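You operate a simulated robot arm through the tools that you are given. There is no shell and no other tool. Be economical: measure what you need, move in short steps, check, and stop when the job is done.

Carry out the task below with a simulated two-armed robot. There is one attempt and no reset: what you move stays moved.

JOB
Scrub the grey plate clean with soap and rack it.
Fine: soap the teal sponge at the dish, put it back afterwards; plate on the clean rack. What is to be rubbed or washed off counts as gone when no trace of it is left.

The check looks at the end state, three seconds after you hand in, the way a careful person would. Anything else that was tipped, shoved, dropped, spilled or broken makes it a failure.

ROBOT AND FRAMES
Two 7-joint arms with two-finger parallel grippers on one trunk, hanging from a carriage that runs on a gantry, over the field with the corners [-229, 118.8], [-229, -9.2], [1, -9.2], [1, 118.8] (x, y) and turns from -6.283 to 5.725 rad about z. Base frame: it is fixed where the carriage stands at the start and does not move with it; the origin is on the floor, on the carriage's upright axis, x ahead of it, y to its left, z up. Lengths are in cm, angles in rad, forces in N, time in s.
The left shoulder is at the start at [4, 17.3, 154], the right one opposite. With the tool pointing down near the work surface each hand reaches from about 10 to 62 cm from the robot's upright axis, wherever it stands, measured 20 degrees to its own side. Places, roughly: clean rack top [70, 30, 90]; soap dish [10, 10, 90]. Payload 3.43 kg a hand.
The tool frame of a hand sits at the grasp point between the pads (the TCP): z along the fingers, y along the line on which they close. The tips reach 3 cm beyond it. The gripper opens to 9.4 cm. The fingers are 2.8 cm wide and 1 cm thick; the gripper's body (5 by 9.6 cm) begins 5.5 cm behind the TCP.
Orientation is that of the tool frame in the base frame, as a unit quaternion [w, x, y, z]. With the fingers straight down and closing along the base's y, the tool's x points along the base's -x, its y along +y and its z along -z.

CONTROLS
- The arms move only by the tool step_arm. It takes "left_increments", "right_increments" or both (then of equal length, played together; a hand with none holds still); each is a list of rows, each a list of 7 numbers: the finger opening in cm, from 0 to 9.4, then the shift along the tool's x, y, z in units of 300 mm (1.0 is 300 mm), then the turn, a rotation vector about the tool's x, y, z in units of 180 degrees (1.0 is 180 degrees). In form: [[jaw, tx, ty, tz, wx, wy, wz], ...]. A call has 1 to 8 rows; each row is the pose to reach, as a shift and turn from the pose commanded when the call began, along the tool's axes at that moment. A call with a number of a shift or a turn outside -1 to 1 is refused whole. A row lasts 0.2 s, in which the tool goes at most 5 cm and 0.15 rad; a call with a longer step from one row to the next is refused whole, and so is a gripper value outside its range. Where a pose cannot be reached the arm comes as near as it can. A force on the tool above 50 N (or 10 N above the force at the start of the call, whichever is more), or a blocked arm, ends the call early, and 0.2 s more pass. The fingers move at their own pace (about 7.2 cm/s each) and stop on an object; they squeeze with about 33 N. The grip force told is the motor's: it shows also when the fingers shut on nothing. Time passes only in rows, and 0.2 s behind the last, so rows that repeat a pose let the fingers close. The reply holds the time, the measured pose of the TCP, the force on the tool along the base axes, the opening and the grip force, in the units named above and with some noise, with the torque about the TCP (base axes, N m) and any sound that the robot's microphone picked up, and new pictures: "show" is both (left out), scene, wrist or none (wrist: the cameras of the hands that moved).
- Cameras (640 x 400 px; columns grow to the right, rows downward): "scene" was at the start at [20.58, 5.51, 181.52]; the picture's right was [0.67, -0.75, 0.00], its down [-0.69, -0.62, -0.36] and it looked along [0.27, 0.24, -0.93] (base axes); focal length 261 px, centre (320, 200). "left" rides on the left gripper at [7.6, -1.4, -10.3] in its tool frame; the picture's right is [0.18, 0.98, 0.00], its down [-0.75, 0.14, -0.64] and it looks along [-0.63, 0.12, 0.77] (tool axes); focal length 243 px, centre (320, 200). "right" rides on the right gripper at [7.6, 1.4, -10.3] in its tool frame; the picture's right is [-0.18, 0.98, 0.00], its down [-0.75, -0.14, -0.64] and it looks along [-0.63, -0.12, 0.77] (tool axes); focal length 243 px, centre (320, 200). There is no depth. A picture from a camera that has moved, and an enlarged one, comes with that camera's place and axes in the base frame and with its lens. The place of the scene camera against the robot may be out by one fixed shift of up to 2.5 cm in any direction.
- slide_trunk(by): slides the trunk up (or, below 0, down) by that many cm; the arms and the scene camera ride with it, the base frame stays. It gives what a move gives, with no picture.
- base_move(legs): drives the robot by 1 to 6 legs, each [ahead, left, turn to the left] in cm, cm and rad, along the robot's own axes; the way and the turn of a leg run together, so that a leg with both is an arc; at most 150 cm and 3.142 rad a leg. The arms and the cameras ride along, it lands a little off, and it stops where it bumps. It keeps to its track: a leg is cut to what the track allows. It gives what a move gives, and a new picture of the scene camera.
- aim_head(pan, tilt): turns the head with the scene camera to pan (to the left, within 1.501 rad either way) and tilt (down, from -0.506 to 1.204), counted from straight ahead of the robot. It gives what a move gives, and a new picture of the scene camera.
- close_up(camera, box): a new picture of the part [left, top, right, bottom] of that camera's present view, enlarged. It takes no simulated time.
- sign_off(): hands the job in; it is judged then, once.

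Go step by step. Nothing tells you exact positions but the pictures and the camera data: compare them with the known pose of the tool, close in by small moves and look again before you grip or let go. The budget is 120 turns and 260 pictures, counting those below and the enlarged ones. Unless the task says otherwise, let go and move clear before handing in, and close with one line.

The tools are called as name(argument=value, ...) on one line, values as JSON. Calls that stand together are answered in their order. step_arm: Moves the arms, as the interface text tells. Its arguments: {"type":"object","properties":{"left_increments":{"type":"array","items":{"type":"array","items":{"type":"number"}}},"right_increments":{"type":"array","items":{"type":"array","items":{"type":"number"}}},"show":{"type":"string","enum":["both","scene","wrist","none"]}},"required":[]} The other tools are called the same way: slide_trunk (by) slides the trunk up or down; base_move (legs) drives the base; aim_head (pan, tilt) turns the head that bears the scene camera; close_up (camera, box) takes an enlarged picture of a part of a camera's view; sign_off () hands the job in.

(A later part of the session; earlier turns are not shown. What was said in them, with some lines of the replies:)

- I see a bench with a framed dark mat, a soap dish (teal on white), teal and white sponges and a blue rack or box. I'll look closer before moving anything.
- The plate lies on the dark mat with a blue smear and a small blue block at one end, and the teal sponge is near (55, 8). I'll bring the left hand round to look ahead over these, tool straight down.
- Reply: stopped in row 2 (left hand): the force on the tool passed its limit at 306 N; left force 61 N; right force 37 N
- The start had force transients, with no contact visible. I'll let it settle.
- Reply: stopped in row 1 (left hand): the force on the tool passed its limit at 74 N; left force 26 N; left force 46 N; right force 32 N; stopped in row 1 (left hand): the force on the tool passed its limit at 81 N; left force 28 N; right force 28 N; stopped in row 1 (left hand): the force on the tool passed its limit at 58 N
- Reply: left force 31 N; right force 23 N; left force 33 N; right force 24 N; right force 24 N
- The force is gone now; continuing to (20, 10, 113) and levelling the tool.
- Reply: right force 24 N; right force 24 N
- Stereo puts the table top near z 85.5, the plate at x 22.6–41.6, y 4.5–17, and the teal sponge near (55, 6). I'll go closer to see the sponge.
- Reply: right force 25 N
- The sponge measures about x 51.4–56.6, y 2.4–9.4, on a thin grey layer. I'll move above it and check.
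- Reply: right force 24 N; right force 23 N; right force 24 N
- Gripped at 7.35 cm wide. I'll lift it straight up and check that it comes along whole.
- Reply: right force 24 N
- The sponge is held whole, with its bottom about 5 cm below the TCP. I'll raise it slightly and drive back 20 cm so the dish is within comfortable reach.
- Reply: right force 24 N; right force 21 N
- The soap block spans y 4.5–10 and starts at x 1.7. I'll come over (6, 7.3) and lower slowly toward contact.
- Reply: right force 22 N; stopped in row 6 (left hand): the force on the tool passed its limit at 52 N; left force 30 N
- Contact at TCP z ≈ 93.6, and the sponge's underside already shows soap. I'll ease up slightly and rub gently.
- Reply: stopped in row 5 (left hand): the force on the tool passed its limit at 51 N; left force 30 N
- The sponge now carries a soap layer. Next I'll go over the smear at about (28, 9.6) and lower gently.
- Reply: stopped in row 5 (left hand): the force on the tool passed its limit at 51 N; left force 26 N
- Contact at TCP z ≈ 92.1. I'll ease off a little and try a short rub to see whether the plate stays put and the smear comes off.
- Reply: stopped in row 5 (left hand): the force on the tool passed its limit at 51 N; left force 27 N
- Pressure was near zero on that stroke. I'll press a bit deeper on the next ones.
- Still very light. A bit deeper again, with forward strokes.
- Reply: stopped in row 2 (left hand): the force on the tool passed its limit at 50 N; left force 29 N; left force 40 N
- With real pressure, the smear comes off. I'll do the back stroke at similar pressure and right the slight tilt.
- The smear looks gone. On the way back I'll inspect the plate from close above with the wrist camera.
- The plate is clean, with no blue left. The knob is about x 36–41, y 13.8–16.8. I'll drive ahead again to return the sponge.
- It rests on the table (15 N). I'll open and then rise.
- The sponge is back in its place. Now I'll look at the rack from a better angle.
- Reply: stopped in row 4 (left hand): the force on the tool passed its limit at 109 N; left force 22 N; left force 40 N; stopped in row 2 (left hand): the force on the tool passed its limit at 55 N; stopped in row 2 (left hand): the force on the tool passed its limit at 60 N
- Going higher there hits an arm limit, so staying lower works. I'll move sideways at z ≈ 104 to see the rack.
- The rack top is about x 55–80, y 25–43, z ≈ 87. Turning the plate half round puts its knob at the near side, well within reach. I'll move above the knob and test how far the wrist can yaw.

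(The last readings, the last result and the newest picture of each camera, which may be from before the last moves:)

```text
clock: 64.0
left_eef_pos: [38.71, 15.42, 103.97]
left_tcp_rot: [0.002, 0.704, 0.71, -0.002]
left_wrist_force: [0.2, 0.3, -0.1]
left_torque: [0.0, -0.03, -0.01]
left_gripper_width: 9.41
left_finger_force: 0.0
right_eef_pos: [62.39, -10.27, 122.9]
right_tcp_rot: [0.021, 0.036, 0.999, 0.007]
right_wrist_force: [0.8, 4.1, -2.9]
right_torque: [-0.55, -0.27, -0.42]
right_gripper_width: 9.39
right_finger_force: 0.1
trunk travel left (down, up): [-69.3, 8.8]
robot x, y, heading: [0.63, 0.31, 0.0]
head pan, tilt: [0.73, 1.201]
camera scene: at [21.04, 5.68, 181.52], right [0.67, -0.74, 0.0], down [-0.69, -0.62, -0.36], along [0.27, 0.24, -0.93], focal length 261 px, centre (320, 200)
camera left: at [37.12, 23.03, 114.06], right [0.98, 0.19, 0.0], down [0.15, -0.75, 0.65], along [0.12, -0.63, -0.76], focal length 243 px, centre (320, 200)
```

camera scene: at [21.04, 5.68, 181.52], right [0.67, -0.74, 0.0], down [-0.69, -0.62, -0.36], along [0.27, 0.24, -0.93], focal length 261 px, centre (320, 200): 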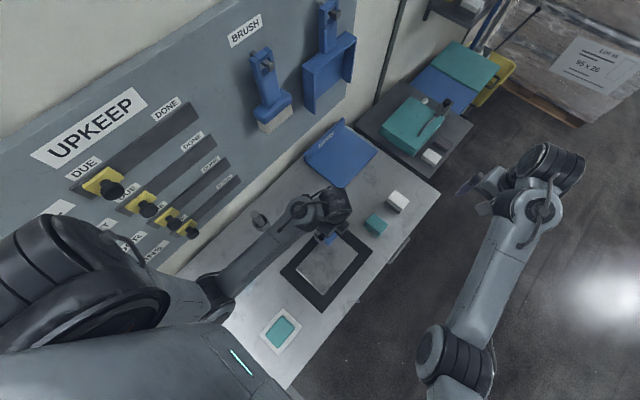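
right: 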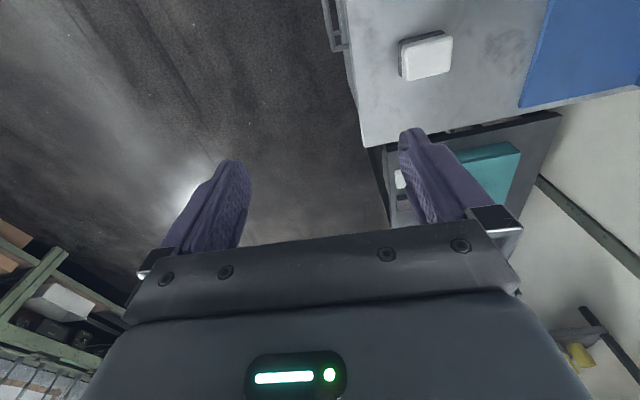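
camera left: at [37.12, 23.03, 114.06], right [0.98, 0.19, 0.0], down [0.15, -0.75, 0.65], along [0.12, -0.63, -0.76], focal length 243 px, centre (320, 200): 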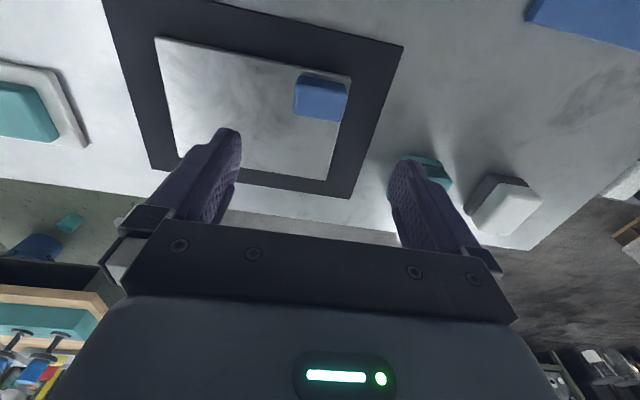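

Yaw of +90° is easy here. Before gripping, I'll test with the empty hand whether −90° is reachable over the rack, after shifting the base 8 cm left.

base_move(legs=[[0, 8, 0]])

step_arm(left_increments=[[9.4, 0.01, 0.03, 0.01, 0, 0, -0.03], [9.4, 0.03, 0.12, 0.02, 0, 0, -0.07], [9.4, 0.06, 0.22, 0.04, 0, 0, -0.115], [9.4, 0.1, 0.33, 0.06, 0, 0, -0.16], [9.4, 0.13, 0.44, 0.08, 0, 0, -0.205], [9.4, 0.16, 0.55, 0.1, 0, 0, -0.25], [9.4, 0.18, 0.64, 0.12, 0, 0, -0.295], [9.4, 0.19, 0.69, 0.12, 0, 0, -0.34]], show="none")

step_arm(left_increments=[[9.4, 0, 0, 0, 0, 0, -0.04], [9.4, 0, 0, 0, 0, 0, -0.08], [9.4, 0, 0, 0, 0, 0, -0.12], [9.4, 0, 0, 0, 0, 0, -0.165], [9.4, 0, 0, 0, 0, 0, -0.21], [9.4, 0, 0, 0, 0, 0, -0.25], [9.4, 0, 0, 0, 0, 0, -0.29], [9.4, 0, 0, 0, 0, 0, -0.33]], show="none")

step_arm(left_increments=[[9.4, 0, 0, 0, 0, 0, -0.04], [9.4, 0, 0, 0, 0, 0, -0.08], [9.4, 0, 0, 0, 0, 0, -0.12], [9.4, 0, 0, 0, 0, 0, -0.165], [9.4, 0, 0, 0, 0, 0, -0.21], [9.4, 0, 0, 0, 0, 0, -0.25], [9.4, 0, 0, 0, 0, 0, -0.29], [9.4, 0, 0, 0, 0, 0, -0.33]])

```text
clock: 65.1
left_eef_pos: [38.65, 23.63, 103.84]
left_tcp_rot: [0.002, 0.703, 0.711, -0.002]
left_wrist_force: [-0.5, -0.1, -1.3]
left_torque: [-0.02, 0.0, -0.01]
left_gripper_width: 9.39
left_finger_force: 0.0
right_eef_pos: [62.27, -2.07, 122.92]
right_tcp_rot: [0.021, 0.036, 0.999, 0.007]
right_wrist_force: [0.3, 4.3, -4.3]
right_torque: [-0.53, -0.27, -0.39]
right_gripper_width: 9.43
right_finger_force: 0.1
trunk travel left (down, up): [-69.3, 8.8]
robot x, y, heading: [0.37, 8.22, 0.008]
head pan, tilt: [0.73, 1.201]
camera scene: at [20.99, 13.89, 181.52], right [0.67, -0.74, 0.0], down [-0.69, -0.62, -0.36], along [0.27, 0.24, -0.93], focal length 261 px, centre (320, 200)
```

scene: 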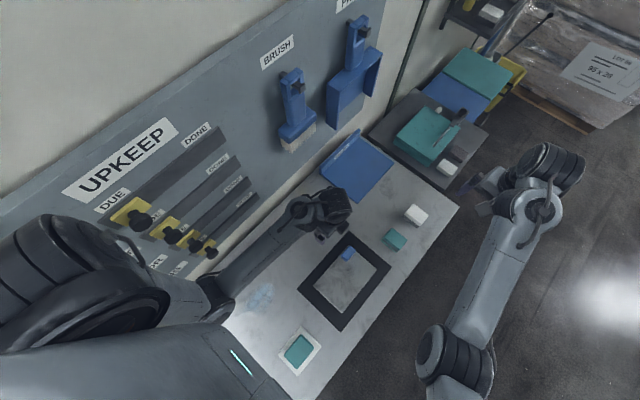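

```text
clock: 66.9
left_eef_pos: [59.26, 29.41, 100.14]
left_tcp_rot: [0.0, 0.243, 0.97, -0.003]
left_wrist_force: [-0.4, -1.2, -0.4]
left_torque: [0.0, 0.01, -0.01]
left_gripper_width: 9.4
left_finger_force: 0.1
right_eef_pos: [62.29, -2.17, 122.9]
right_tcp_rot: [0.021, 0.036, 0.999, 0.007]
right_wrist_force: [0.7, 4.2, -4.0]
right_torque: [-0.51, -0.26, -0.37]
right_gripper_width: 9.42
right_finger_force: 0.1
trunk travel left (down, up): [-69.3, 8.8]
robot x, y, heading: [0.45, 7.95, 0.009]
head pan, tilt: [0.73, 1.201]
```

```text
clock: 68.7
left_eef_pos: [59.26, 29.44, 100.28]
left_tcp_rot: [-0.001, -0.269, 0.963, -0.002]
left_wrist_force: [0.5, 0.0, 0.4]
left_torque: [0.04, -0.01, 0.04]
left_gripper_width: 9.42
left_finger_force: 0.0
right_eef_pos: [62.31, -2.12, 122.89]
right_tcp_rot: [0.021, 0.036, 0.999, 0.007]
right_wrist_force: [1.2, 4.1, -4.1]
right_torque: [-0.54, -0.31, -0.4]
right_gripper_width: 9.4
right_finger_force: 0.1
trunk travel left (down, up): [-69.3, 8.8]
robot x, y, heading: [0.48, 8.5, 0.006]
head pan, tilt: [0.73, 1.201]
```

```text
clock: 70.5
left_eef_pos: [59.18, 29.52, 100.39]
left_tcp_rot: [0.002, 0.712, -0.703, 0.001]
left_wrist_force: [0.3, -0.5, 0.2]
left_torque: [0.01, -0.02, 0.0]
left_gripper_width: 9.4
left_finger_force: 0.0
right_eef_pos: [62.4, -2.15, 122.95]
right_tcp_rot: [0.021, 0.036, 0.999, 0.007]
right_wrist_force: [0.1, 4.8, -3.4]
right_torque: [-0.56, -0.27, -0.42]
right_gripper_width: 9.39
right_finger_force: 0.0
trunk travel left (down, up): [-69.3, 8.8]
robot x, y, heading: [0.31, 7.87, 0.004]
head pan, tilt: [0.73, 1.201]
camera scene: at [21.0, 13.87, 181.52], right [0.67, -0.74, 0.0], down [-0.69, -0.62, -0.36], along [0.27, 0.24, -0.93], focal length 261 px, centre (320, 200)
camera left: at [60.62, 21.94, 110.56], right [-0.98, -0.2, 0.0], down [-0.15, 0.76, 0.64], along [-0.13, 0.63, -0.77], focal length 243 px, centre (320, 200)
```

scene: 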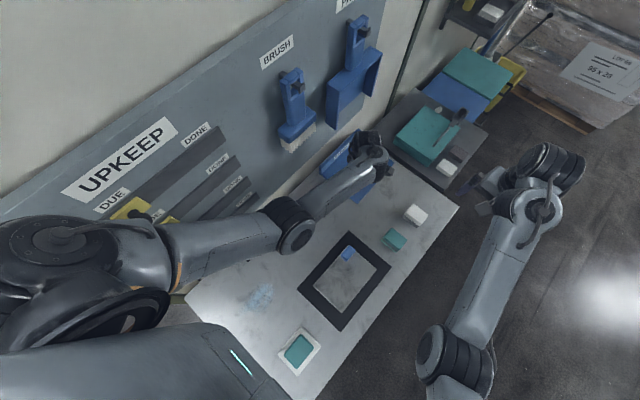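
left: 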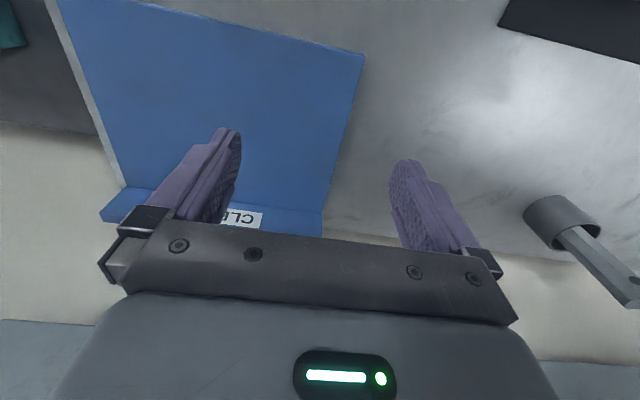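

Yaw −90° works over the rack. Back to the knob at +90°.

step_arm(left_increments=[[9.4, 0.02, 0.03, 0, 0, 0, 0.03], [9.4, 0.08, 0.12, 0, 0, 0, 0.07], [9.4, 0.15, 0.22, 0, 0, 0, 0.115], [9.4, 0.23, 0.33, 0, 0, 0, 0.16], [9.4, 0.31, 0.44, 0, 0, 0, 0.205], [9.4, 0.38, 0.55, 0, 0, 0, 0.25], [9.4, 0.44, 0.64, 0, 0, 0, 0.295], [9.4, 0.473, 0.69, 0, 0, 0, 0.34]], show="none")

step_arm(left_increments=[[9.4, 0, 0, 0, 0, 0, 0.04], [9.4, 0, 0, 0, 0, 0, 0.08], [9.4, 0, 0, 0, 0, 0, 0.12], [9.4, 0, 0, 0, 0, 0, 0.165], [9.4, 0, 0, 0, 0, 0, 0.21], [9.4, 0, 0, 0, 0, 0, 0.25], [9.4, 0, 0, 0, 0, 0, 0.29], [9.4, 0, 0, 0, 0, 0, 0.33]], show="none")

step_arm(left_increments=[[9.4, 0, 0, 0, 0, 0, 0.04], [9.4, 0, 0, 0, 0, 0, 0.08], [9.4, 0, 0, 0, 0, 0, 0.12], [9.4, 0, 0, 0, 0, 0, 0.165], [9.4, 0, 0, 0, 0, 0, 0.21], [9.4, 0, 0, 0, 0, 0, 0.25], [9.4, 0, 0, 0, 0, 0, 0.29], [9.4, 0, 0, 0, 0, 0, 0.33]], show="wrist")

close_up(camera="left", box=[200, 0, 440, 200])

```text
clock: 72.3
left_eef_pos: [38.94, 15.15, 100.43]
left_tcp_rot: [-0.001, -0.252, 0.968, -0.002]
left_wrist_force: [-0.2, 0.0, 0.5]
left_torque: [0.0, -0.03, -0.01]
left_gripper_width: 9.41
left_finger_force: 0.1
right_eef_pos: [62.39, -1.99, 122.93]
right_tcp_rot: [0.022, 0.035, 0.999, 0.007]
right_wrist_force: [0.8, 4.5, -3.6]
right_torque: [-0.54, -0.27, -0.39]
right_gripper_width: 9.42
right_finger_force: 0.0
trunk travel left (down, up): [-69.3, 8.8]
robot x, y, heading: [0.42, 8.15, 0.007]
head pan, tilt: [0.73, 1.201]
```

```text
clock: 74.1
left_eef_pos: [38.65, 15.1, 100.48]
left_tcp_rot: [0.0, 0.26, 0.966, -0.003]
left_wrist_force: [0.2, -0.1, 0.0]
left_torque: [0.04, 0.03, -0.02]
left_gripper_width: 9.42
left_finger_force: 0.0
right_eef_pos: [62.31, -2.08, 123.0]
right_tcp_rot: [0.02, 0.035, 0.999, 0.007]
right_wrist_force: [-0.7, 4.0, -2.9]
right_torque: [-0.53, -0.3, -0.38]
right_gripper_width: 9.39
right_finger_force: 0.2
trunk travel left (down, up): [-69.3, 8.8]
robot x, y, heading: [0.56, 8.33, 0.008]
head pan, tilt: [0.73, 1.201]
```

```text
clock: 75.9
left_eef_pos: [38.75, 15.17, 100.39]
left_tcp_rot: [0.002, 0.705, 0.71, -0.002]
left_wrist_force: [-0.3, 0.1, 0.8]
left_torque: [-0.01, 0.0, -0.01]
left_gripper_width: 9.4
left_finger_force: 0.1
right_eef_pos: [62.26, -2.05, 122.83]
right_tcp_rot: [0.021, 0.036, 0.999, 0.007]
right_wrist_force: [0.4, 4.3, -3.4]
right_torque: [-0.51, -0.24, -0.39]
right_gripper_width: 9.4
right_finger_force: 0.0
trunk travel left (down, up): [-69.3, 8.8]
robot x, y, heading: [0.37, 8.33, 0.008]
head pan, tilt: [0.73, 1.201]
camera left: at [37.12, 22.79, 110.49], right [0.98, 0.19, 0.0], down [0.15, -0.75, 0.65], along [0.12, -0.63, -0.76], focal length 243 px, centre (320, 200)
```

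left: 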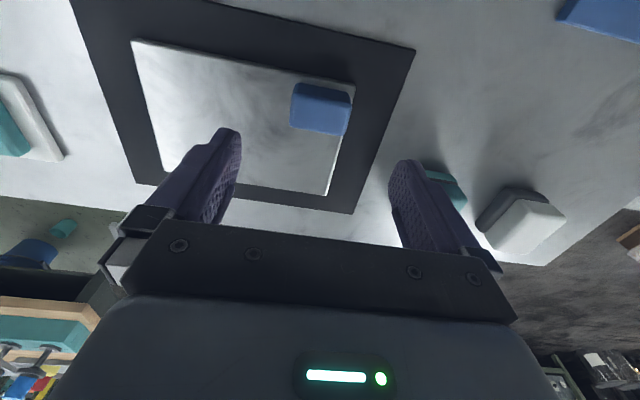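

```text
2.00 times, centred on (320, 100) of left
camera zoom: at [37.12, 22.79, 110.49], right [0.98, 0.19, 0.0], down [0.15, -0.75, 0.65], along [0.12, -0.63, -0.76], focal length 485 px, centre (320, 400)
```

zoom: 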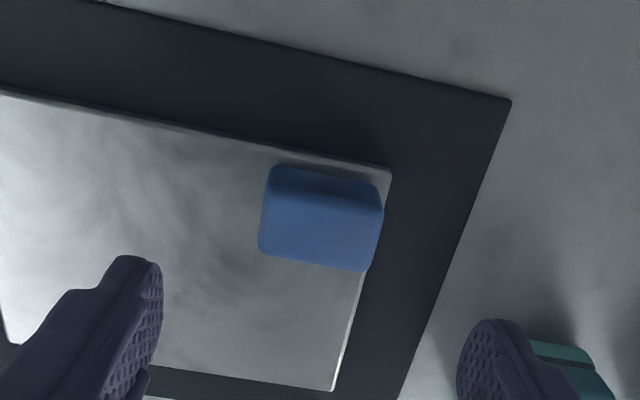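

Knob centre is (38.5, 15.35), about 3.5 cm tall. I'll descend over it with the fingers either side along x.

step_arm(left_increments=[[9.4, 0.005, -0.007, 0.05, 0, 0, 0], [9.4, 0.005, -0.007, 0.13, 0, 0, 0], [9.4, 0.005, -0.007, 0.21, 0, 0, 0], [9.4, 0.005, -0.007, 0.27, 0, 0, 0], [9.4, 0.005, -0.007, 0.3, 0, 0, 0], [9.4, 0.005, -0.007, 0.32, 0, 0, 0], [9.4, 0.005, -0.007, 0.325, 0, 0, 0]], show="wrist")

```text
clock: 77.5
left_eef_pos: [38.59, 15.09, 90.6]
left_tcp_rot: [0.002, 0.704, 0.71, -0.002]
left_wrist_force: [-0.9, 0.1, 1.2]
left_torque: [0.02, 0.05, -0.01]
left_gripper_width: 9.37
left_finger_force: 0.0
right_eef_pos: [62.34, -2.04, 123.04]
right_tcp_rot: [0.021, 0.035, 0.999, 0.007]
right_wrist_force: [0.7, 4.2, -3.5]
right_torque: [-0.53, -0.28, -0.39]
right_gripper_width: 9.44
right_finger_force: 0.1
trunk travel left (down, up): [-69.3, 8.8]
robot x, y, heading: [0.47, 8.0, 0.007]
head pan, tilt: [0.73, 1.201]
camera left: at [36.97, 22.7, 100.71], right [0.98, 0.19, 0.0], down [0.15, -0.75, 0.65], along [0.12, -0.63, -0.76], focal length 243 px, centre (320, 200)
```

left: 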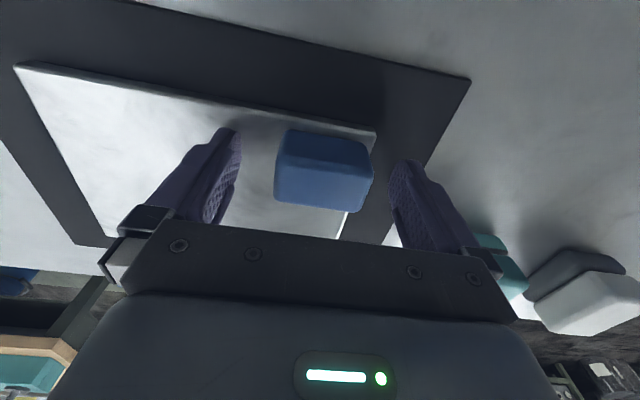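

step_arm(left_increments=[[7, 0, 0, 0, 0, 0, 0], [5, 0, 0, 0, 0, 0, 0], [3, 0, 0, 0, 0, 0, 0], [2, 0, 0, 0, 0, 0, 0], [2, 0, 0, 0, 0, 0, 0]], show="wrist")

step_arm(left_increments=[[2, 0, 0, -0.01, 0, 0, 0], [2, 0, 0, -0.03, 0, 0, 0], [2, 0, 0, -0.07, 0, 0, 0], [2, 0, 0, -0.12, 0, 0, 0], [2, 0, 0, -0.15, 0, 0, 0]])

```text
clock: 78.7
left_eef_pos: [38.41, 15.03, 90.66]
left_tcp_rot: [0.001, 0.704, 0.71, -0.003]
left_wrist_force: [0.5, -0.6, 1.6]
left_torque: [0.06, -0.09, -0.54]
left_gripper_width: 5.42
left_finger_force: 32.9
right_eef_pos: [62.38, -2.05, 122.95]
right_tcp_rot: [0.022, 0.035, 0.999, 0.007]
right_wrist_force: [-0.1, 3.6, -3.0]
right_torque: [-0.52, -0.25, -0.4]
right_gripper_width: 9.41
right_finger_force: 0.0
trunk travel left (down, up): [-69.3, 8.8]
robot x, y, heading: [0.02, 8.46, 0.002]
head pan, tilt: [0.73, 1.201]
camera left: at [37.01, 22.69, 100.72], right [0.98, 0.19, 0.0], down [0.15, -0.75, 0.65], along [0.12, -0.63, -0.76], focal length 243 px, centre (320, 200)
```

left: 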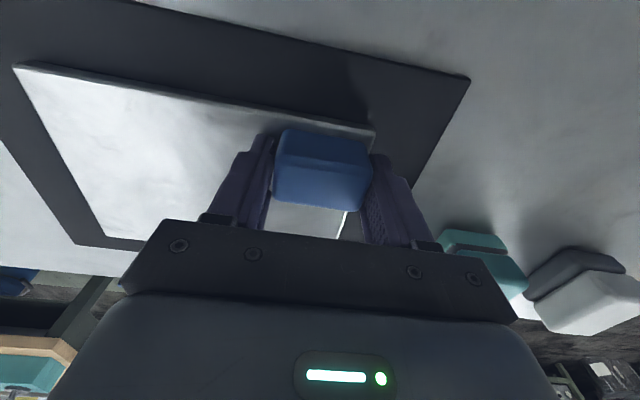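

```text
clock: 79.9
left_eef_pos: [38.43, 15.23, 95.23]
left_tcp_rot: [0.001, 0.703, 0.711, -0.003]
left_wrist_force: [0.2, -0.6, -5.2]
left_torque: [0.21, -0.32, 0.01]
left_gripper_width: 5.43
left_finger_force: 33.5
right_eef_pos: [62.29, -2.05, 123.06]
right_tcp_rot: [0.021, 0.036, 0.999, 0.008]
right_wrist_force: [0.2, 4.5, -3.3]
right_torque: [-0.53, -0.27, -0.35]
right_gripper_width: 9.4
right_finger_force: 0.1
trunk travel left (down, up): [-69.3, 8.8]
robot x, y, heading: [0.85, 8.08, 0.003]
head pan, tilt: [0.73, 1.201]
camera scene: at [20.99, 13.87, 181.51], right [0.67, -0.74, 0.0], down [-0.69, -0.62, -0.36], along [0.27, 0.24, -0.93], focal length 261 px, centre (320, 200)
camera left: at [36.91, 22.86, 105.39], right [0.98, 0.19, 0.0], down [0.15, -0.75, 0.65], along [0.12, -0.63, -0.76], focal length 243 px, centre (320, 200)
```

scene: 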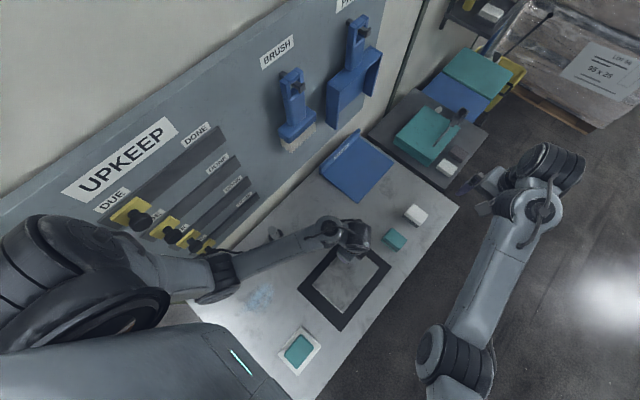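
left: 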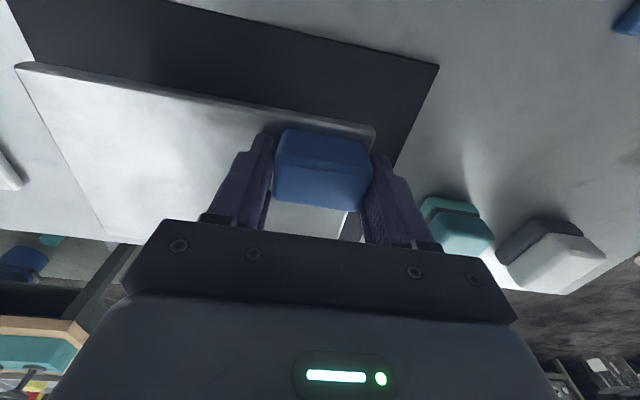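

The plate (about 0.5 kg) is held level. I'll lift higher, then swing it round over the open −y side toward the rack.

step_arm(left_increments=[[2, 0, 0, -0.03, 0, 0, 0], [2, 0, 0, -0.1, 0, 0, 0], [2, 0, 0, -0.18, 0, 0, 0], [2, 0, 0, -0.24, 0, 0, 0], [2, 0, 0, -0.26, 0, 0, 0]], show="none")

step_arm(left_increments=[[2, 0, 0, 0, 0, 0, -0.02], [2, 0, 0, 0, 0, 0, -0.06], [2, 0, 0, 0, 0, 0, -0.105], [2, 0, 0, 0, 0, 0, -0.15], [2, 0, 0, 0, 0, 0, -0.195], [2, 0, 0, 0, 0, 0, -0.24], [2, 0, 0, 0, 0, 0, -0.28], [2, 0, 0, 0, 0, 0, -0.31]])

```text
clock: 81.1
left_eef_pos: [38.48, 15.18, 102.95]
left_tcp_rot: [0.001, 0.704, 0.71, -0.003]
left_wrist_force: [-0.8, -0.8, -5.6]
left_torque: [0.2, -0.33, -0.02]
left_gripper_width: 5.46
left_finger_force: 33.2
right_eef_pos: [62.19, -2.12, 122.95]
right_tcp_rot: [0.021, 0.036, 0.999, 0.008]
right_wrist_force: [0.6, 3.3, -3.7]
right_torque: [-0.49, -0.28, -0.32]
right_gripper_width: 9.4
right_finger_force: 0.1
trunk travel left (down, up): [-69.3, 8.8]
robot x, y, heading: [0.05, 7.87, 0.004]
head pan, tilt: [0.73, 1.201]
```

```text
clock: 82.9
left_eef_pos: [38.4, 15.17, 102.98]
left_tcp_rot: [0.001, 0.288, 0.958, -0.003]
left_wrist_force: [0.7, -0.2, -4.8]
left_torque: [0.38, 0.03, -0.06]
left_gripper_width: 5.41
left_finger_force: 33.1
right_eef_pos: [62.35, -2.09, 122.95]
right_tcp_rot: [0.021, 0.036, 0.999, 0.007]
right_wrist_force: [0.8, 4.3, -3.7]
right_torque: [-0.54, -0.29, -0.38]
right_gripper_width: 9.44
right_finger_force: 0.1
trunk travel left (down, up): [-69.3, 8.8]
robot x, y, heading: [0.5, 8.15, 0.005]
head pan, tilt: [0.73, 1.201]
camera scene: at [20.98, 13.88, 181.51], right [0.67, -0.74, 0.0], down [-0.69, -0.62, -0.36], along [0.27, 0.24, -0.93], focal length 261 px, centre (320, 200)
camera left: at [31.28, 18.28, 113.14], right [0.39, 0.92, -0.01], down [0.71, -0.3, 0.64], along [0.59, -0.25, -0.77], focal length 243 px, centre (320, 200)
```

scene: 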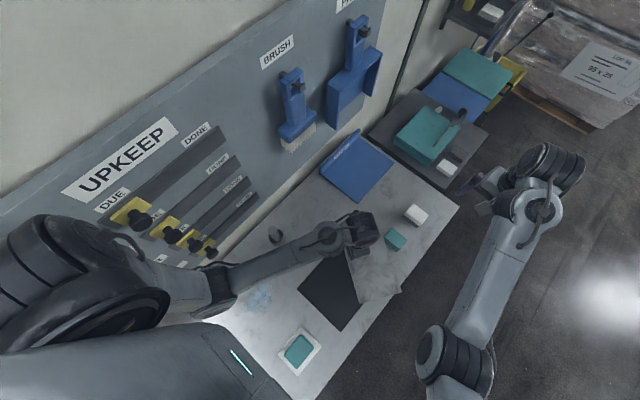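
left: 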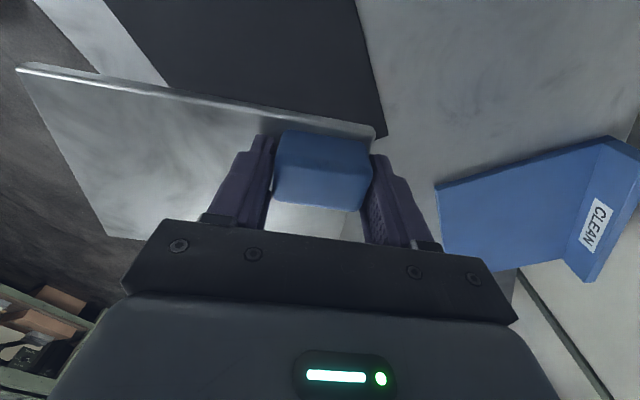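

step_arm(left_increments=[[2, 0, 0, 0, 0, 0, -0.03], [2, 0, 0, 0, 0, 0, -0.075], [2, 0, 0, 0, 0, 0, -0.12], [2, 0, 0, 0, 0, 0, -0.165], [2, 0, 0, 0, 0, 0, -0.21], [2, 0, 0, 0, 0, 0, -0.255], [2, 0, 0, 0, 0, 0, -0.3], [2, 0, 0, 0, 0, 0, -0.345]], show="none")

step_arm(left_increments=[[2, 0, 0, 0, 0, 0, -0.045], [2, 0, 0, 0, 0, 0, -0.09], [2, 0, 0, 0, 0, 0, -0.135], [2, 0, 0, 0, 0, 0, -0.18], [2, 0, 0, 0, 0, 0, -0.225], [2, 0, 0, 0, 0, 0, -0.27], [2, 0, 0, 0, 0, 0, -0.315], [2, 0, 0, 0, 0, 0, -0.345]])

```text
clock: 84.7
left_eef_pos: [38.54, 15.19, 102.93]
left_tcp_rot: [-0.002, -0.247, 0.969, -0.002]
left_wrist_force: [1.0, -0.1, -5.4]
left_torque: [0.15, 0.32, 0.0]
left_gripper_width: 5.43
left_finger_force: 33.2
right_eef_pos: [62.25, -2.12, 122.99]
right_tcp_rot: [0.021, 0.036, 0.999, 0.008]
right_wrist_force: [0.8, 5.1, -3.3]
right_torque: [-0.53, -0.28, -0.38]
right_gripper_width: 9.41
right_finger_force: 0.1
trunk travel left (down, up): [-69.3, 8.8]
robot x, y, heading: [0.44, 8.25, 0.007]
head pan, tilt: [0.73, 1.201]
```

```text
clock: 86.5
left_eef_pos: [38.34, 15.17, 102.94]
left_tcp_rot: [0.002, 0.711, -0.703, 0.001]
left_wrist_force: [0.1, 0.0, -5.7]
left_torque: [-0.21, 0.31, -0.02]
left_gripper_width: 5.44
left_finger_force: 32.8
right_eef_pos: [62.25, -2.11, 122.98]
right_tcp_rot: [0.021, 0.036, 0.999, 0.006]
right_wrist_force: [-0.1, 3.2, -3.3]
right_torque: [-0.54, -0.31, -0.37]
right_gripper_width: 9.39
right_finger_force: 0.0
trunk travel left (down, up): [-69.3, 8.8]
robot x, y, heading: [0.73, 8.28, 0.004]
head pan, tilt: [0.73, 1.201]
camera scene: at [20.98, 13.87, 181.51], right [0.67, -0.74, 0.0], down [-0.69, -0.62, -0.36], along [0.27, 0.24, -0.93], focal length 261 px, centre (320, 200)
camera left: at [39.9, 7.63, 113.19], right [-0.98, -0.2, 0.0], down [-0.15, 0.76, 0.64], along [-0.13, 0.63, -0.77], focal length 243 px, centre (320, 200)
```

scene: 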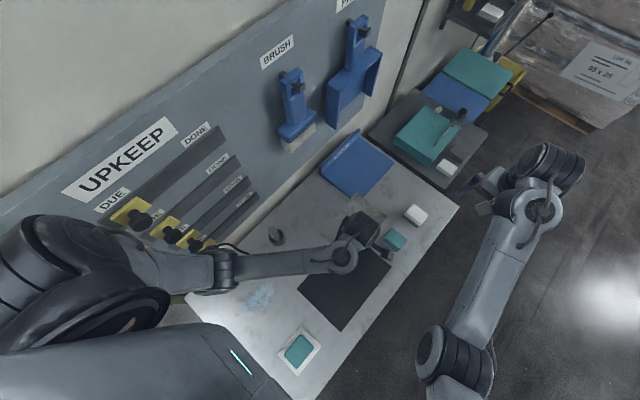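
left: 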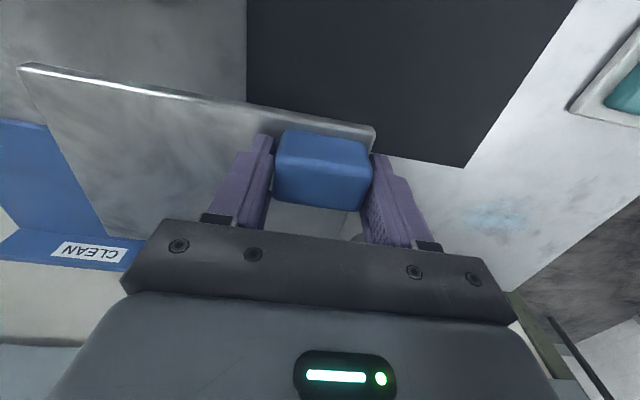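

step_arm(left_increments=[[2, -0.02, -0.03, 0, 0, 0, 0], [2, -0.07, -0.11, 0, 0, 0, 0], [2, -0.15, -0.23, 0, 0, 0, 0], [2, -0.23, -0.36, 0, 0, 0, 0], [2, -0.31, -0.48, 0.01, 0, 0, 0], [2, -0.39, -0.61, 0.03, 0, 0, 0], [2, -0.45, -0.7, 0.05, 0, 0, 0], [2, -0.475, -0.74, 0.06, 0, 0, 0]])

close_up(camera="scene", box=[280, 90, 480, 230])

```text
clock: 88.3
left_eef_pos: [60.46, 29.67, 101.1]
left_tcp_rot: [0.003, 0.71, -0.704, 0.001]
left_wrist_force: [-0.3, 0.1, -5.9]
left_torque: [-0.21, 0.29, -0.03]
left_gripper_width: 5.44
left_finger_force: 33.1
right_eef_pos: [62.3, -2.1, 122.97]
right_tcp_rot: [0.021, 0.035, 0.999, 0.006]
right_wrist_force: [1.0, 3.8, -3.4]
right_torque: [-0.48, -0.26, -0.36]
right_gripper_width: 9.36
right_finger_force: 0.0
trunk travel left (down, up): [-69.3, 8.8]
robot x, y, heading: [0.57, 8.11, 0.0]
head pan, tilt: [0.73, 1.201]
camera scene: at [20.98, 13.87, 181.51], right [0.67, -0.74, 0.0], down [-0.69, -0.62, -0.36], along [0.27, 0.24, -0.93], focal length 261 px, centre (320, 200)
camera left: at [61.95, 22.18, 111.27], right [-0.98, -0.19, 0.0], down [-0.15, 0.76, 0.64], along [-0.13, 0.63, -0.77], focal length 243 px, centre (320, 200)
```

scene: 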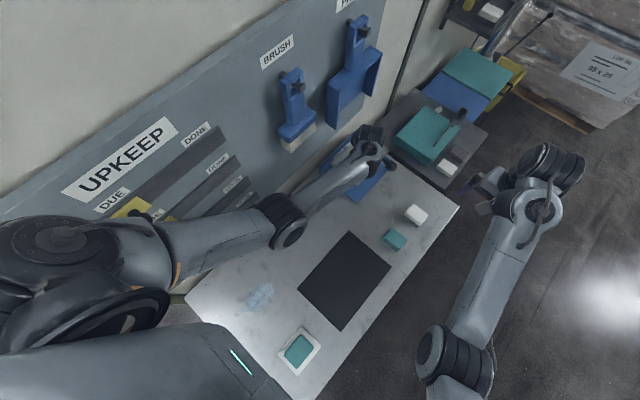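
left: 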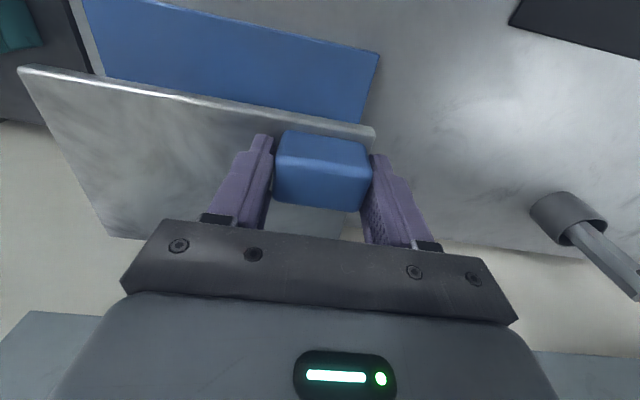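

```text
2.86 times, centred on (380, 160) of scene
camera zoom: at [20.98, 13.87, 181.51], right [0.67, -0.74, 0.0], down [-0.69, -0.62, -0.36], along [0.27, 0.24, -0.93], focal length 745 px, centre (149, 314)
```

zoom: 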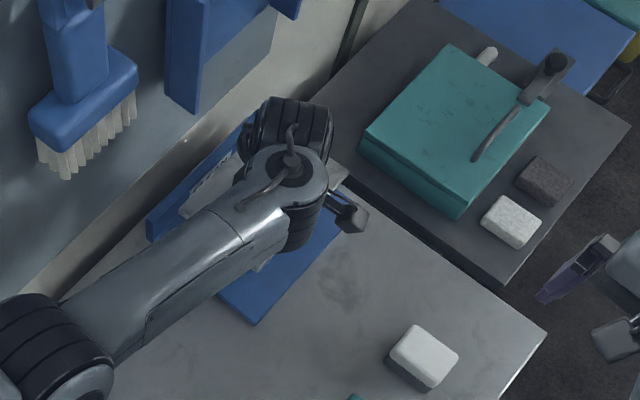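

The plate is above the rack, level, and would cover x 57.5–76, y 27.5–40. I'll lower it gradually.

step_arm(left_increments=[[2, 0, -0.01, 0.03, 0, 0, 0], [2, 0, -0.023, 0.09, 0, 0, 0], [2, 0, -0.023, 0.15, 0, 0, 0], [2, 0, -0.023, 0.2, 0, 0, 0], [2, 0, -0.023, 0.23, 0, 0, 0], [2, 0, -0.023, 0.245, 0, 0, 0]], show="wrist")

step_arm(left_increments=[[2, 0, 0, 0.01, 0, 0, 0], [2, 0, 0, 0.02, 0, 0, 0], [2, 0, 0, 0.03, 0, 0, 0], [2, 0, 0, 0.035, 0, 0, 0]], show="wrist")

```text
clock: 89.7
left_eef_pos: [60.94, 29.58, 93.59]
left_tcp_rot: [0.002, 0.71, -0.704, 0.001]
left_wrist_force: [-1.0, -0.2, -6.1]
left_torque: [-0.19, 0.35, 0.01]
left_gripper_width: 5.41
left_finger_force: 32.7
right_eef_pos: [62.28, -2.06, 122.91]
right_tcp_rot: [0.021, 0.035, 0.999, 0.007]
right_wrist_force: [-0.2, 4.0, -4.8]
right_torque: [-0.49, -0.29, -0.35]
right_gripper_width: 9.42
right_finger_force: 0.0
trunk travel left (down, up): [-69.3, 8.8]
robot x, y, heading: [0.64, 8.4, 0.003]
head pan, tilt: [0.73, 1.201]
camera left: at [62.38, 22.06, 103.83], right [-0.98, -0.19, 0.0], down [-0.15, 0.76, 0.64], along [-0.13, 0.63, -0.77], focal length 243 px, centre (320, 200)
```

left: 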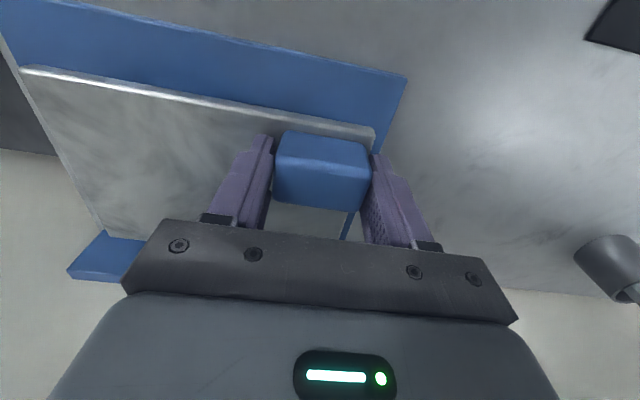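

```text
clock: 90.7
left_eef_pos: [60.5, 29.6, 93.03]
left_tcp_rot: [0.003, 0.71, -0.704, 0.002]
left_wrist_force: [0.1, 0.6, -5.6]
left_torque: [-0.2, 0.32, 0.0]
left_gripper_width: 5.43
left_finger_force: 33.1
left hand out of reach, approached as far as the arm can: row 2, 3, 4
right_eef_pos: [62.3, -2.04, 122.93]
right_tcp_rot: [0.021, 0.035, 0.999, 0.006]
right_wrist_force: [0.3, 4.7, -3.2]
right_torque: [-0.5, -0.3, -0.36]
right_gripper_width: 9.39
right_finger_force: 0.1
trunk travel left (down, up): [-69.3, 8.8]
robot x, y, heading: [0.28, 8.18, 0.005]
head pan, tilt: [0.73, 1.201]
camera left: at [62.01, 22.08, 103.28], right [-0.98, -0.19, 0.0], down [-0.15, 0.76, 0.64], along [-0.13, 0.63, -0.77], focal length 243 px, centre (320, 200)
```

left: 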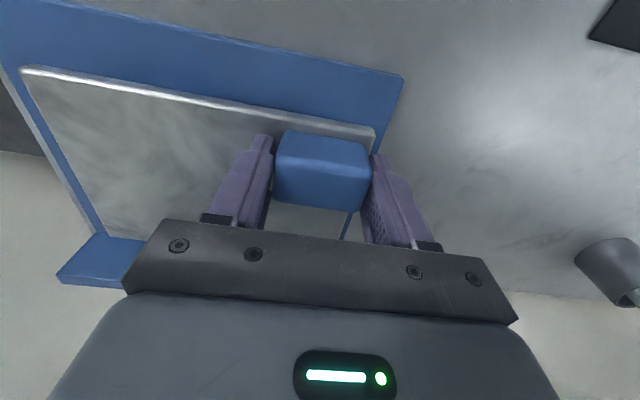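

The arm is at its reach limit, so I'll raise the hand, lower the trunk by the same amount, then continue down.

step_arm(left_increments=[[2, 0, 0, -0.03, 0, 0, 0], [2, 0, 0, -0.1, 0, 0, 0], [2, 0, 0, -0.18, 0, 0, 0], [2, 0, 0, -0.2, 0, 0, 0]], show="none")

slide_trunk(by=-5)

```text
clock: 91.7
left_eef_pos: [60.57, 29.67, 99.1]
left_tcp_rot: [0.003, 0.71, -0.704, 0.001]
left_wrist_force: [0.7, 0.0, -5.9]
left_torque: [-0.21, 0.31, -0.02]
left_gripper_width: 5.42
left_finger_force: 33.0
right_eef_pos: [62.32, -2.19, 122.97]
right_tcp_rot: [0.021, 0.036, 0.999, 0.005]
right_wrist_force: [1.3, 3.2, -4.2]
right_torque: [-0.47, -0.26, -0.4]
right_gripper_width: 9.4
right_finger_force: 0.1
trunk travel left (down, up): [-69.3, 8.8]
robot x, y, heading: [0.89, 8.11, -0.0]
head pan, tilt: [0.73, 1.201]
```

```text
clock: 92.6
left_eef_pos: [60.64, 29.54, 94.17]
left_tcp_rot: [0.002, 0.71, -0.704, 0.002]
left_wrist_force: [0.2, 1.0, -5.8]
left_torque: [-0.18, 0.32, 0.01]
left_gripper_width: 5.43
left_finger_force: 33.2
right_eef_pos: [62.32, -2.09, 117.97]
right_tcp_rot: [0.021, 0.036, 0.999, 0.005]
right_wrist_force: [0.3, 4.5, -3.5]
right_torque: [-0.54, -0.29, -0.37]
right_gripper_width: 9.4
right_finger_force: 0.1
trunk travel left (down, up): [-64.3, 13.8]
robot x, y, heading: [0.46, 8.2, 0.008]
head pan, tilt: [0.73, 1.201]
```

step_arm(left_increments=[[2, 0, -0.005, 0.02, 0, 0, 0], [2, 0, -0.01, 0.04, 0, 0, 0], [2, 0, -0.01, 0.05, 0, 0, 0], [2, 0, -0.01, 0.058, 0, 0, 0], [2, 0, -0.01, 0.065, 0, 0, 0], [2, 0, -0.01, 0.072, 0, 0, 0], [2, 0, -0.01, 0.078, 0, 0, 0], [2, 0, -0.01, 0.083, 0, 0, 0]], show="wrist")

```text
clock: 94.4
left_eef_pos: [61.0, 29.61, 91.74]
left_tcp_rot: [0.002, 0.711, -0.703, 0.001]
left_wrist_force: [-1.3, -0.3, -2.6]
left_torque: [0.15, -0.19, 0.0]
left_gripper_width: 5.42
left_finger_force: 33.3
right_eef_pos: [62.21, -2.07, 118.11]
right_tcp_rot: [0.022, 0.036, 0.999, 0.006]
right_wrist_force: [0.6, 4.4, -3.3]
right_torque: [-0.55, -0.31, -0.38]
right_gripper_width: 9.41
right_finger_force: 0.0
trunk travel left (down, up): [-64.3, 13.8]
robot x, y, heading: [0.33, 8.15, 0.008]
head pan, tilt: [0.73, 1.201]
camera left: at [62.36, 22.05, 101.92], right [-0.98, -0.19, 0.0], down [-0.15, 0.76, 0.64], along [-0.12, 0.63, -0.77], focal length 243 px, centre (320, 200)
```

left: 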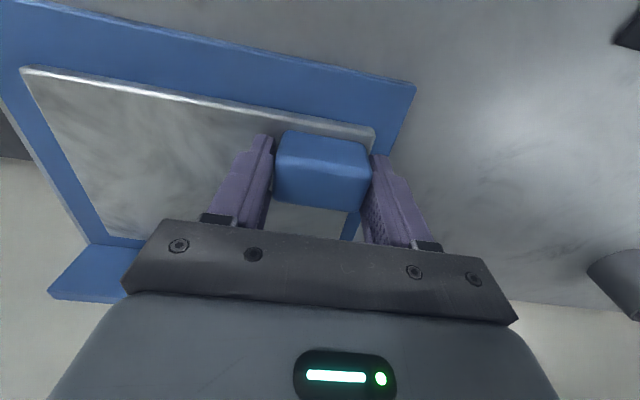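

Just touching at z ≈ 91.7, as the weight has begun to transfer. A touch further, then check the force.

step_arm(left_increments=[[2, 0, 0, 0.002, 0, 0, 0], [2, 0, 0, 0.004, 0, 0, 0], [2, 0, 0, 0.005, 0, 0, 0]], show="none")

```text
clock: 95.2
left_eef_pos: [60.99, 29.63, 91.59]
left_tcp_rot: [0.002, 0.71, -0.704, 0.002]
left_wrist_force: [-1.2, -1.2, -0.5]
left_torque: [0.35, -0.54, -0.16]
left_gripper_width: 5.41
left_finger_force: 33.1
right_eef_pos: [62.41, -2.04, 117.99]
right_tcp_rot: [0.021, 0.035, 0.999, 0.006]
right_wrist_force: [-0.1, 4.3, -3.8]
right_torque: [-0.51, -0.3, -0.37]
right_gripper_width: 9.4
right_finger_force: 0.1
trunk travel left (down, up): [-64.3, 13.8]
robot x, y, heading: [0.38, 8.02, 0.009]
head pan, tilt: [0.73, 1.201]
```

step_arm(left_increments=[[2, 0, 0, 0.002, 0, 0, 0], [2, 0, 0, 0.004, 0, 0, 0], [2, 0, 0, 0.006, 0, 0, 0], [2, 0, 0, 0.008, 0, 0, 0]], show="none")

```text
clock: 96.2
left_eef_pos: [61.08, 29.66, 91.38]
left_tcp_rot: [0.002, 0.71, -0.704, 0.001]
left_wrist_force: [-5.5, -2.0, 12.8]
left_torque: [-0.07, 0.08, -0.07]
left_gripper_width: 5.43
left_finger_force: 33.3
right_eef_pos: [62.34, -2.0, 117.9]
right_tcp_rot: [0.022, 0.035, 0.999, 0.007]
right_wrist_force: [0.8, 4.4, -3.7]
right_torque: [-0.53, -0.25, -0.34]
right_gripper_width: 9.41
right_finger_force: 0.0
trunk travel left (down, up): [-64.3, 13.8]
robot x, y, heading: [0.2, 8.59, 0.004]
head pan, tilt: [0.73, 1.201]
```

The plate is seated flat (13 N). I'll release and rise.

step_arm(left_increments=[[6.5, 0, 0, -0.005, 0, 0, 0], [8.5, 0, 0, -0.006, 0, 0, 0], [9.4, 0, 0, -0.008, 0, 0, 0], [9.4, 0, 0, -0.03, 0, 0, 0], [9.4, 0, 0, -0.08, 0, 0, 0], [9.4, 0, 0, -0.16, 0, 0, 0], [9.4, 0, 0, -0.25, 0, 0, 0], [9.4, 0, 0, -0.3, 0, 0, 0]])

```text
clock: 98.0
left_eef_pos: [61.02, 29.73, 100.41]
left_tcp_rot: [0.002, 0.71, -0.704, 0.001]
left_wrist_force: [-0.2, -0.7, 0.4]
left_torque: [0.02, 0.0, 0.0]
left_gripper_width: 9.42
left_finger_force: 0.1
right_eef_pos: [62.33, -1.93, 118.04]
right_tcp_rot: [0.021, 0.035, 0.999, 0.008]
right_wrist_force: [1.0, 4.0, -3.0]
right_torque: [-0.51, -0.3, -0.36]
right_gripper_width: 9.39
right_finger_force: 0.0
trunk travel left (down, up): [-64.3, 13.8]
robot x, y, heading: [-0.07, 8.08, 0.005]
head pan, tilt: [0.73, 1.201]
camera scene: at [21.0, 13.88, 176.52], right [0.67, -0.74, 0.0], down [-0.69, -0.62, -0.36], along [0.27, 0.24, -0.93], focal length 261 px, centre (320, 200)
camera left: at [62.42, 22.19, 110.62], right [-0.98, -0.19, 0.0], down [-0.15, 0.76, 0.64], along [-0.12, 0.63, -0.77], focal length 243 px, centre (320, 200)
```

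scene: 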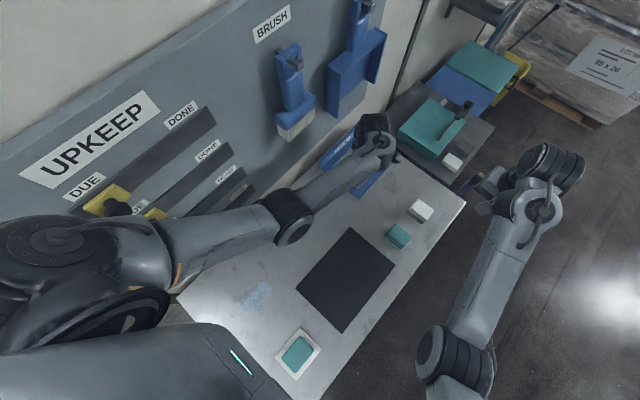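
left: 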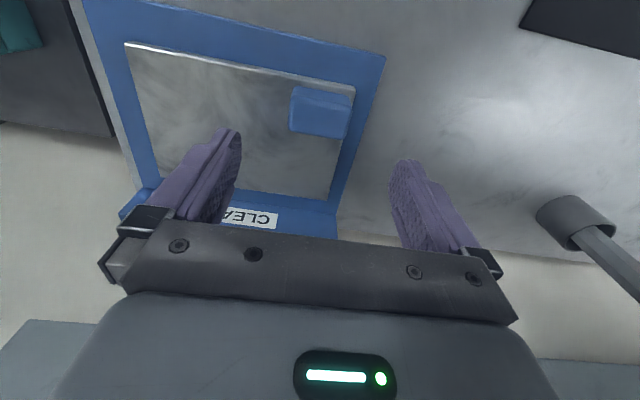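

step_arm(left_increments=[[9.4, 0.02, 0.03, 0, 0, 0, 0], [9.4, 0.08, 0.1, 0, 0, 0, 0], [9.4, 0.16, 0.2, 0, 0, 0, 0], [9.4, 0.25, 0.31, 0, 0, 0, 0], [9.4, 0.34, 0.42, 0, 0, 0, 0], [9.4, 0.4, 0.53, 0, 0, 0, 0], [9.4, 0.43, 0.6, 0, 0, 0, 0]], show="scene")

close_up(camera="scene", box=[270, 90, 490, 260])

close_up(camera="scene", box=[170, 220, 430, 390])

```text
clock: 99.6
left_eef_pos: [42.98, 16.64, 100.58]
left_tcp_rot: [0.001, 0.71, -0.704, 0.001]
left_wrist_force: [0.0, -0.1, -0.8]
left_torque: [0.05, 0.05, 0.0]
left_gripper_width: 9.38
left_finger_force: 0.0
right_eef_pos: [62.26, -2.14, 117.88]
right_tcp_rot: [0.021, 0.035, 0.999, 0.008]
right_wrist_force: [1.3, 4.2, -3.3]
right_torque: [-0.48, -0.3, -0.38]
right_gripper_width: 9.41
right_finger_force: 0.1
trunk travel left (down, up): [-64.3, 13.8]
robot x, y, heading: [0.15, 8.53, 0.008]
head pan, tilt: [0.73, 1.201]
camera scene: at [20.98, 13.88, 176.51], right [0.67, -0.74, 0.0], down [-0.69, -0.62, -0.36], along [0.27, 0.24, -0.93], focal length 261 px, centre (320, 200)
```

scene: 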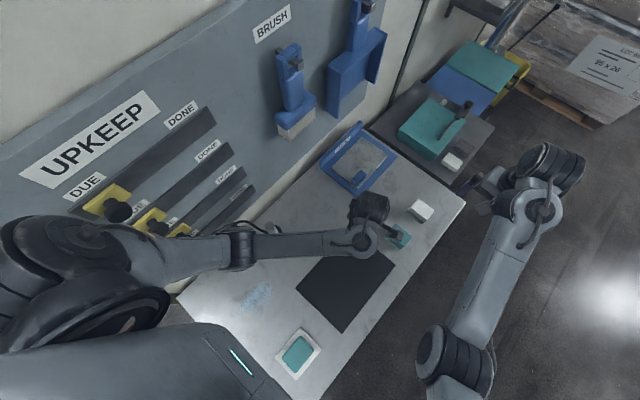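

```text
2.35 times, centred on (380, 175) of scene
camera zoom: at [20.98, 13.88, 176.51], right [0.67, -0.74, 0.0], down [-0.69, -0.62, -0.36], along [0.27, 0.24, -0.93], focal length 614 px, centre (179, 259)
```

zoom: 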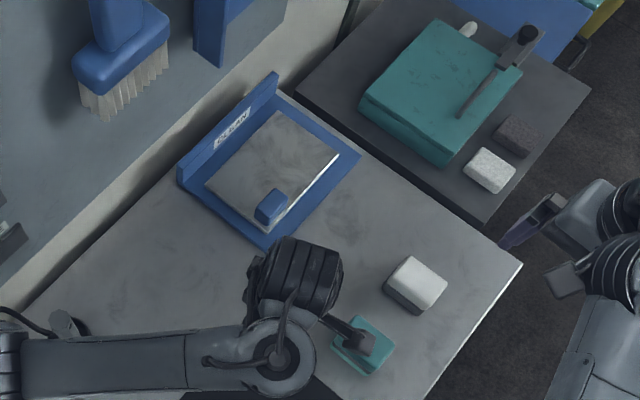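

```text
2.35 times, centred on (300, 305) of scene
camera zoom: at [20.98, 13.88, 176.51], right [0.67, -0.74, 0.0], down [-0.69, -0.62, -0.36], along [0.27, 0.24, -0.93], focal length 614 px, centre (367, -47)
```

zoom: 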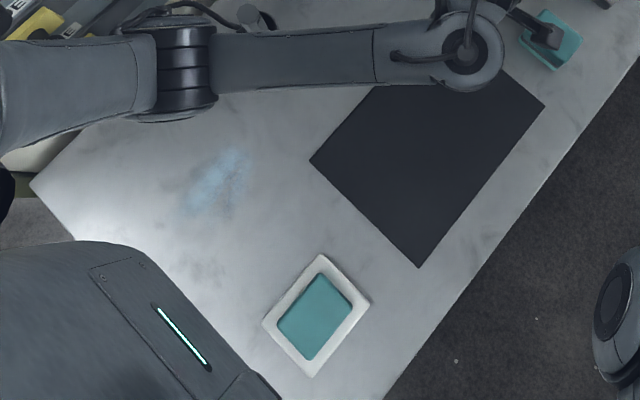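

The plate sits clean on the rack, and the sponge and dish are in place. The hand is clear, so I'm handing in.

sign_off()

```text
The job is handed in.
```

The grey plate was scrubbed clean with the soaped teal sponge and set on the clean rack, turned half round so its knob faces the near side, and the sponge is back where it was.
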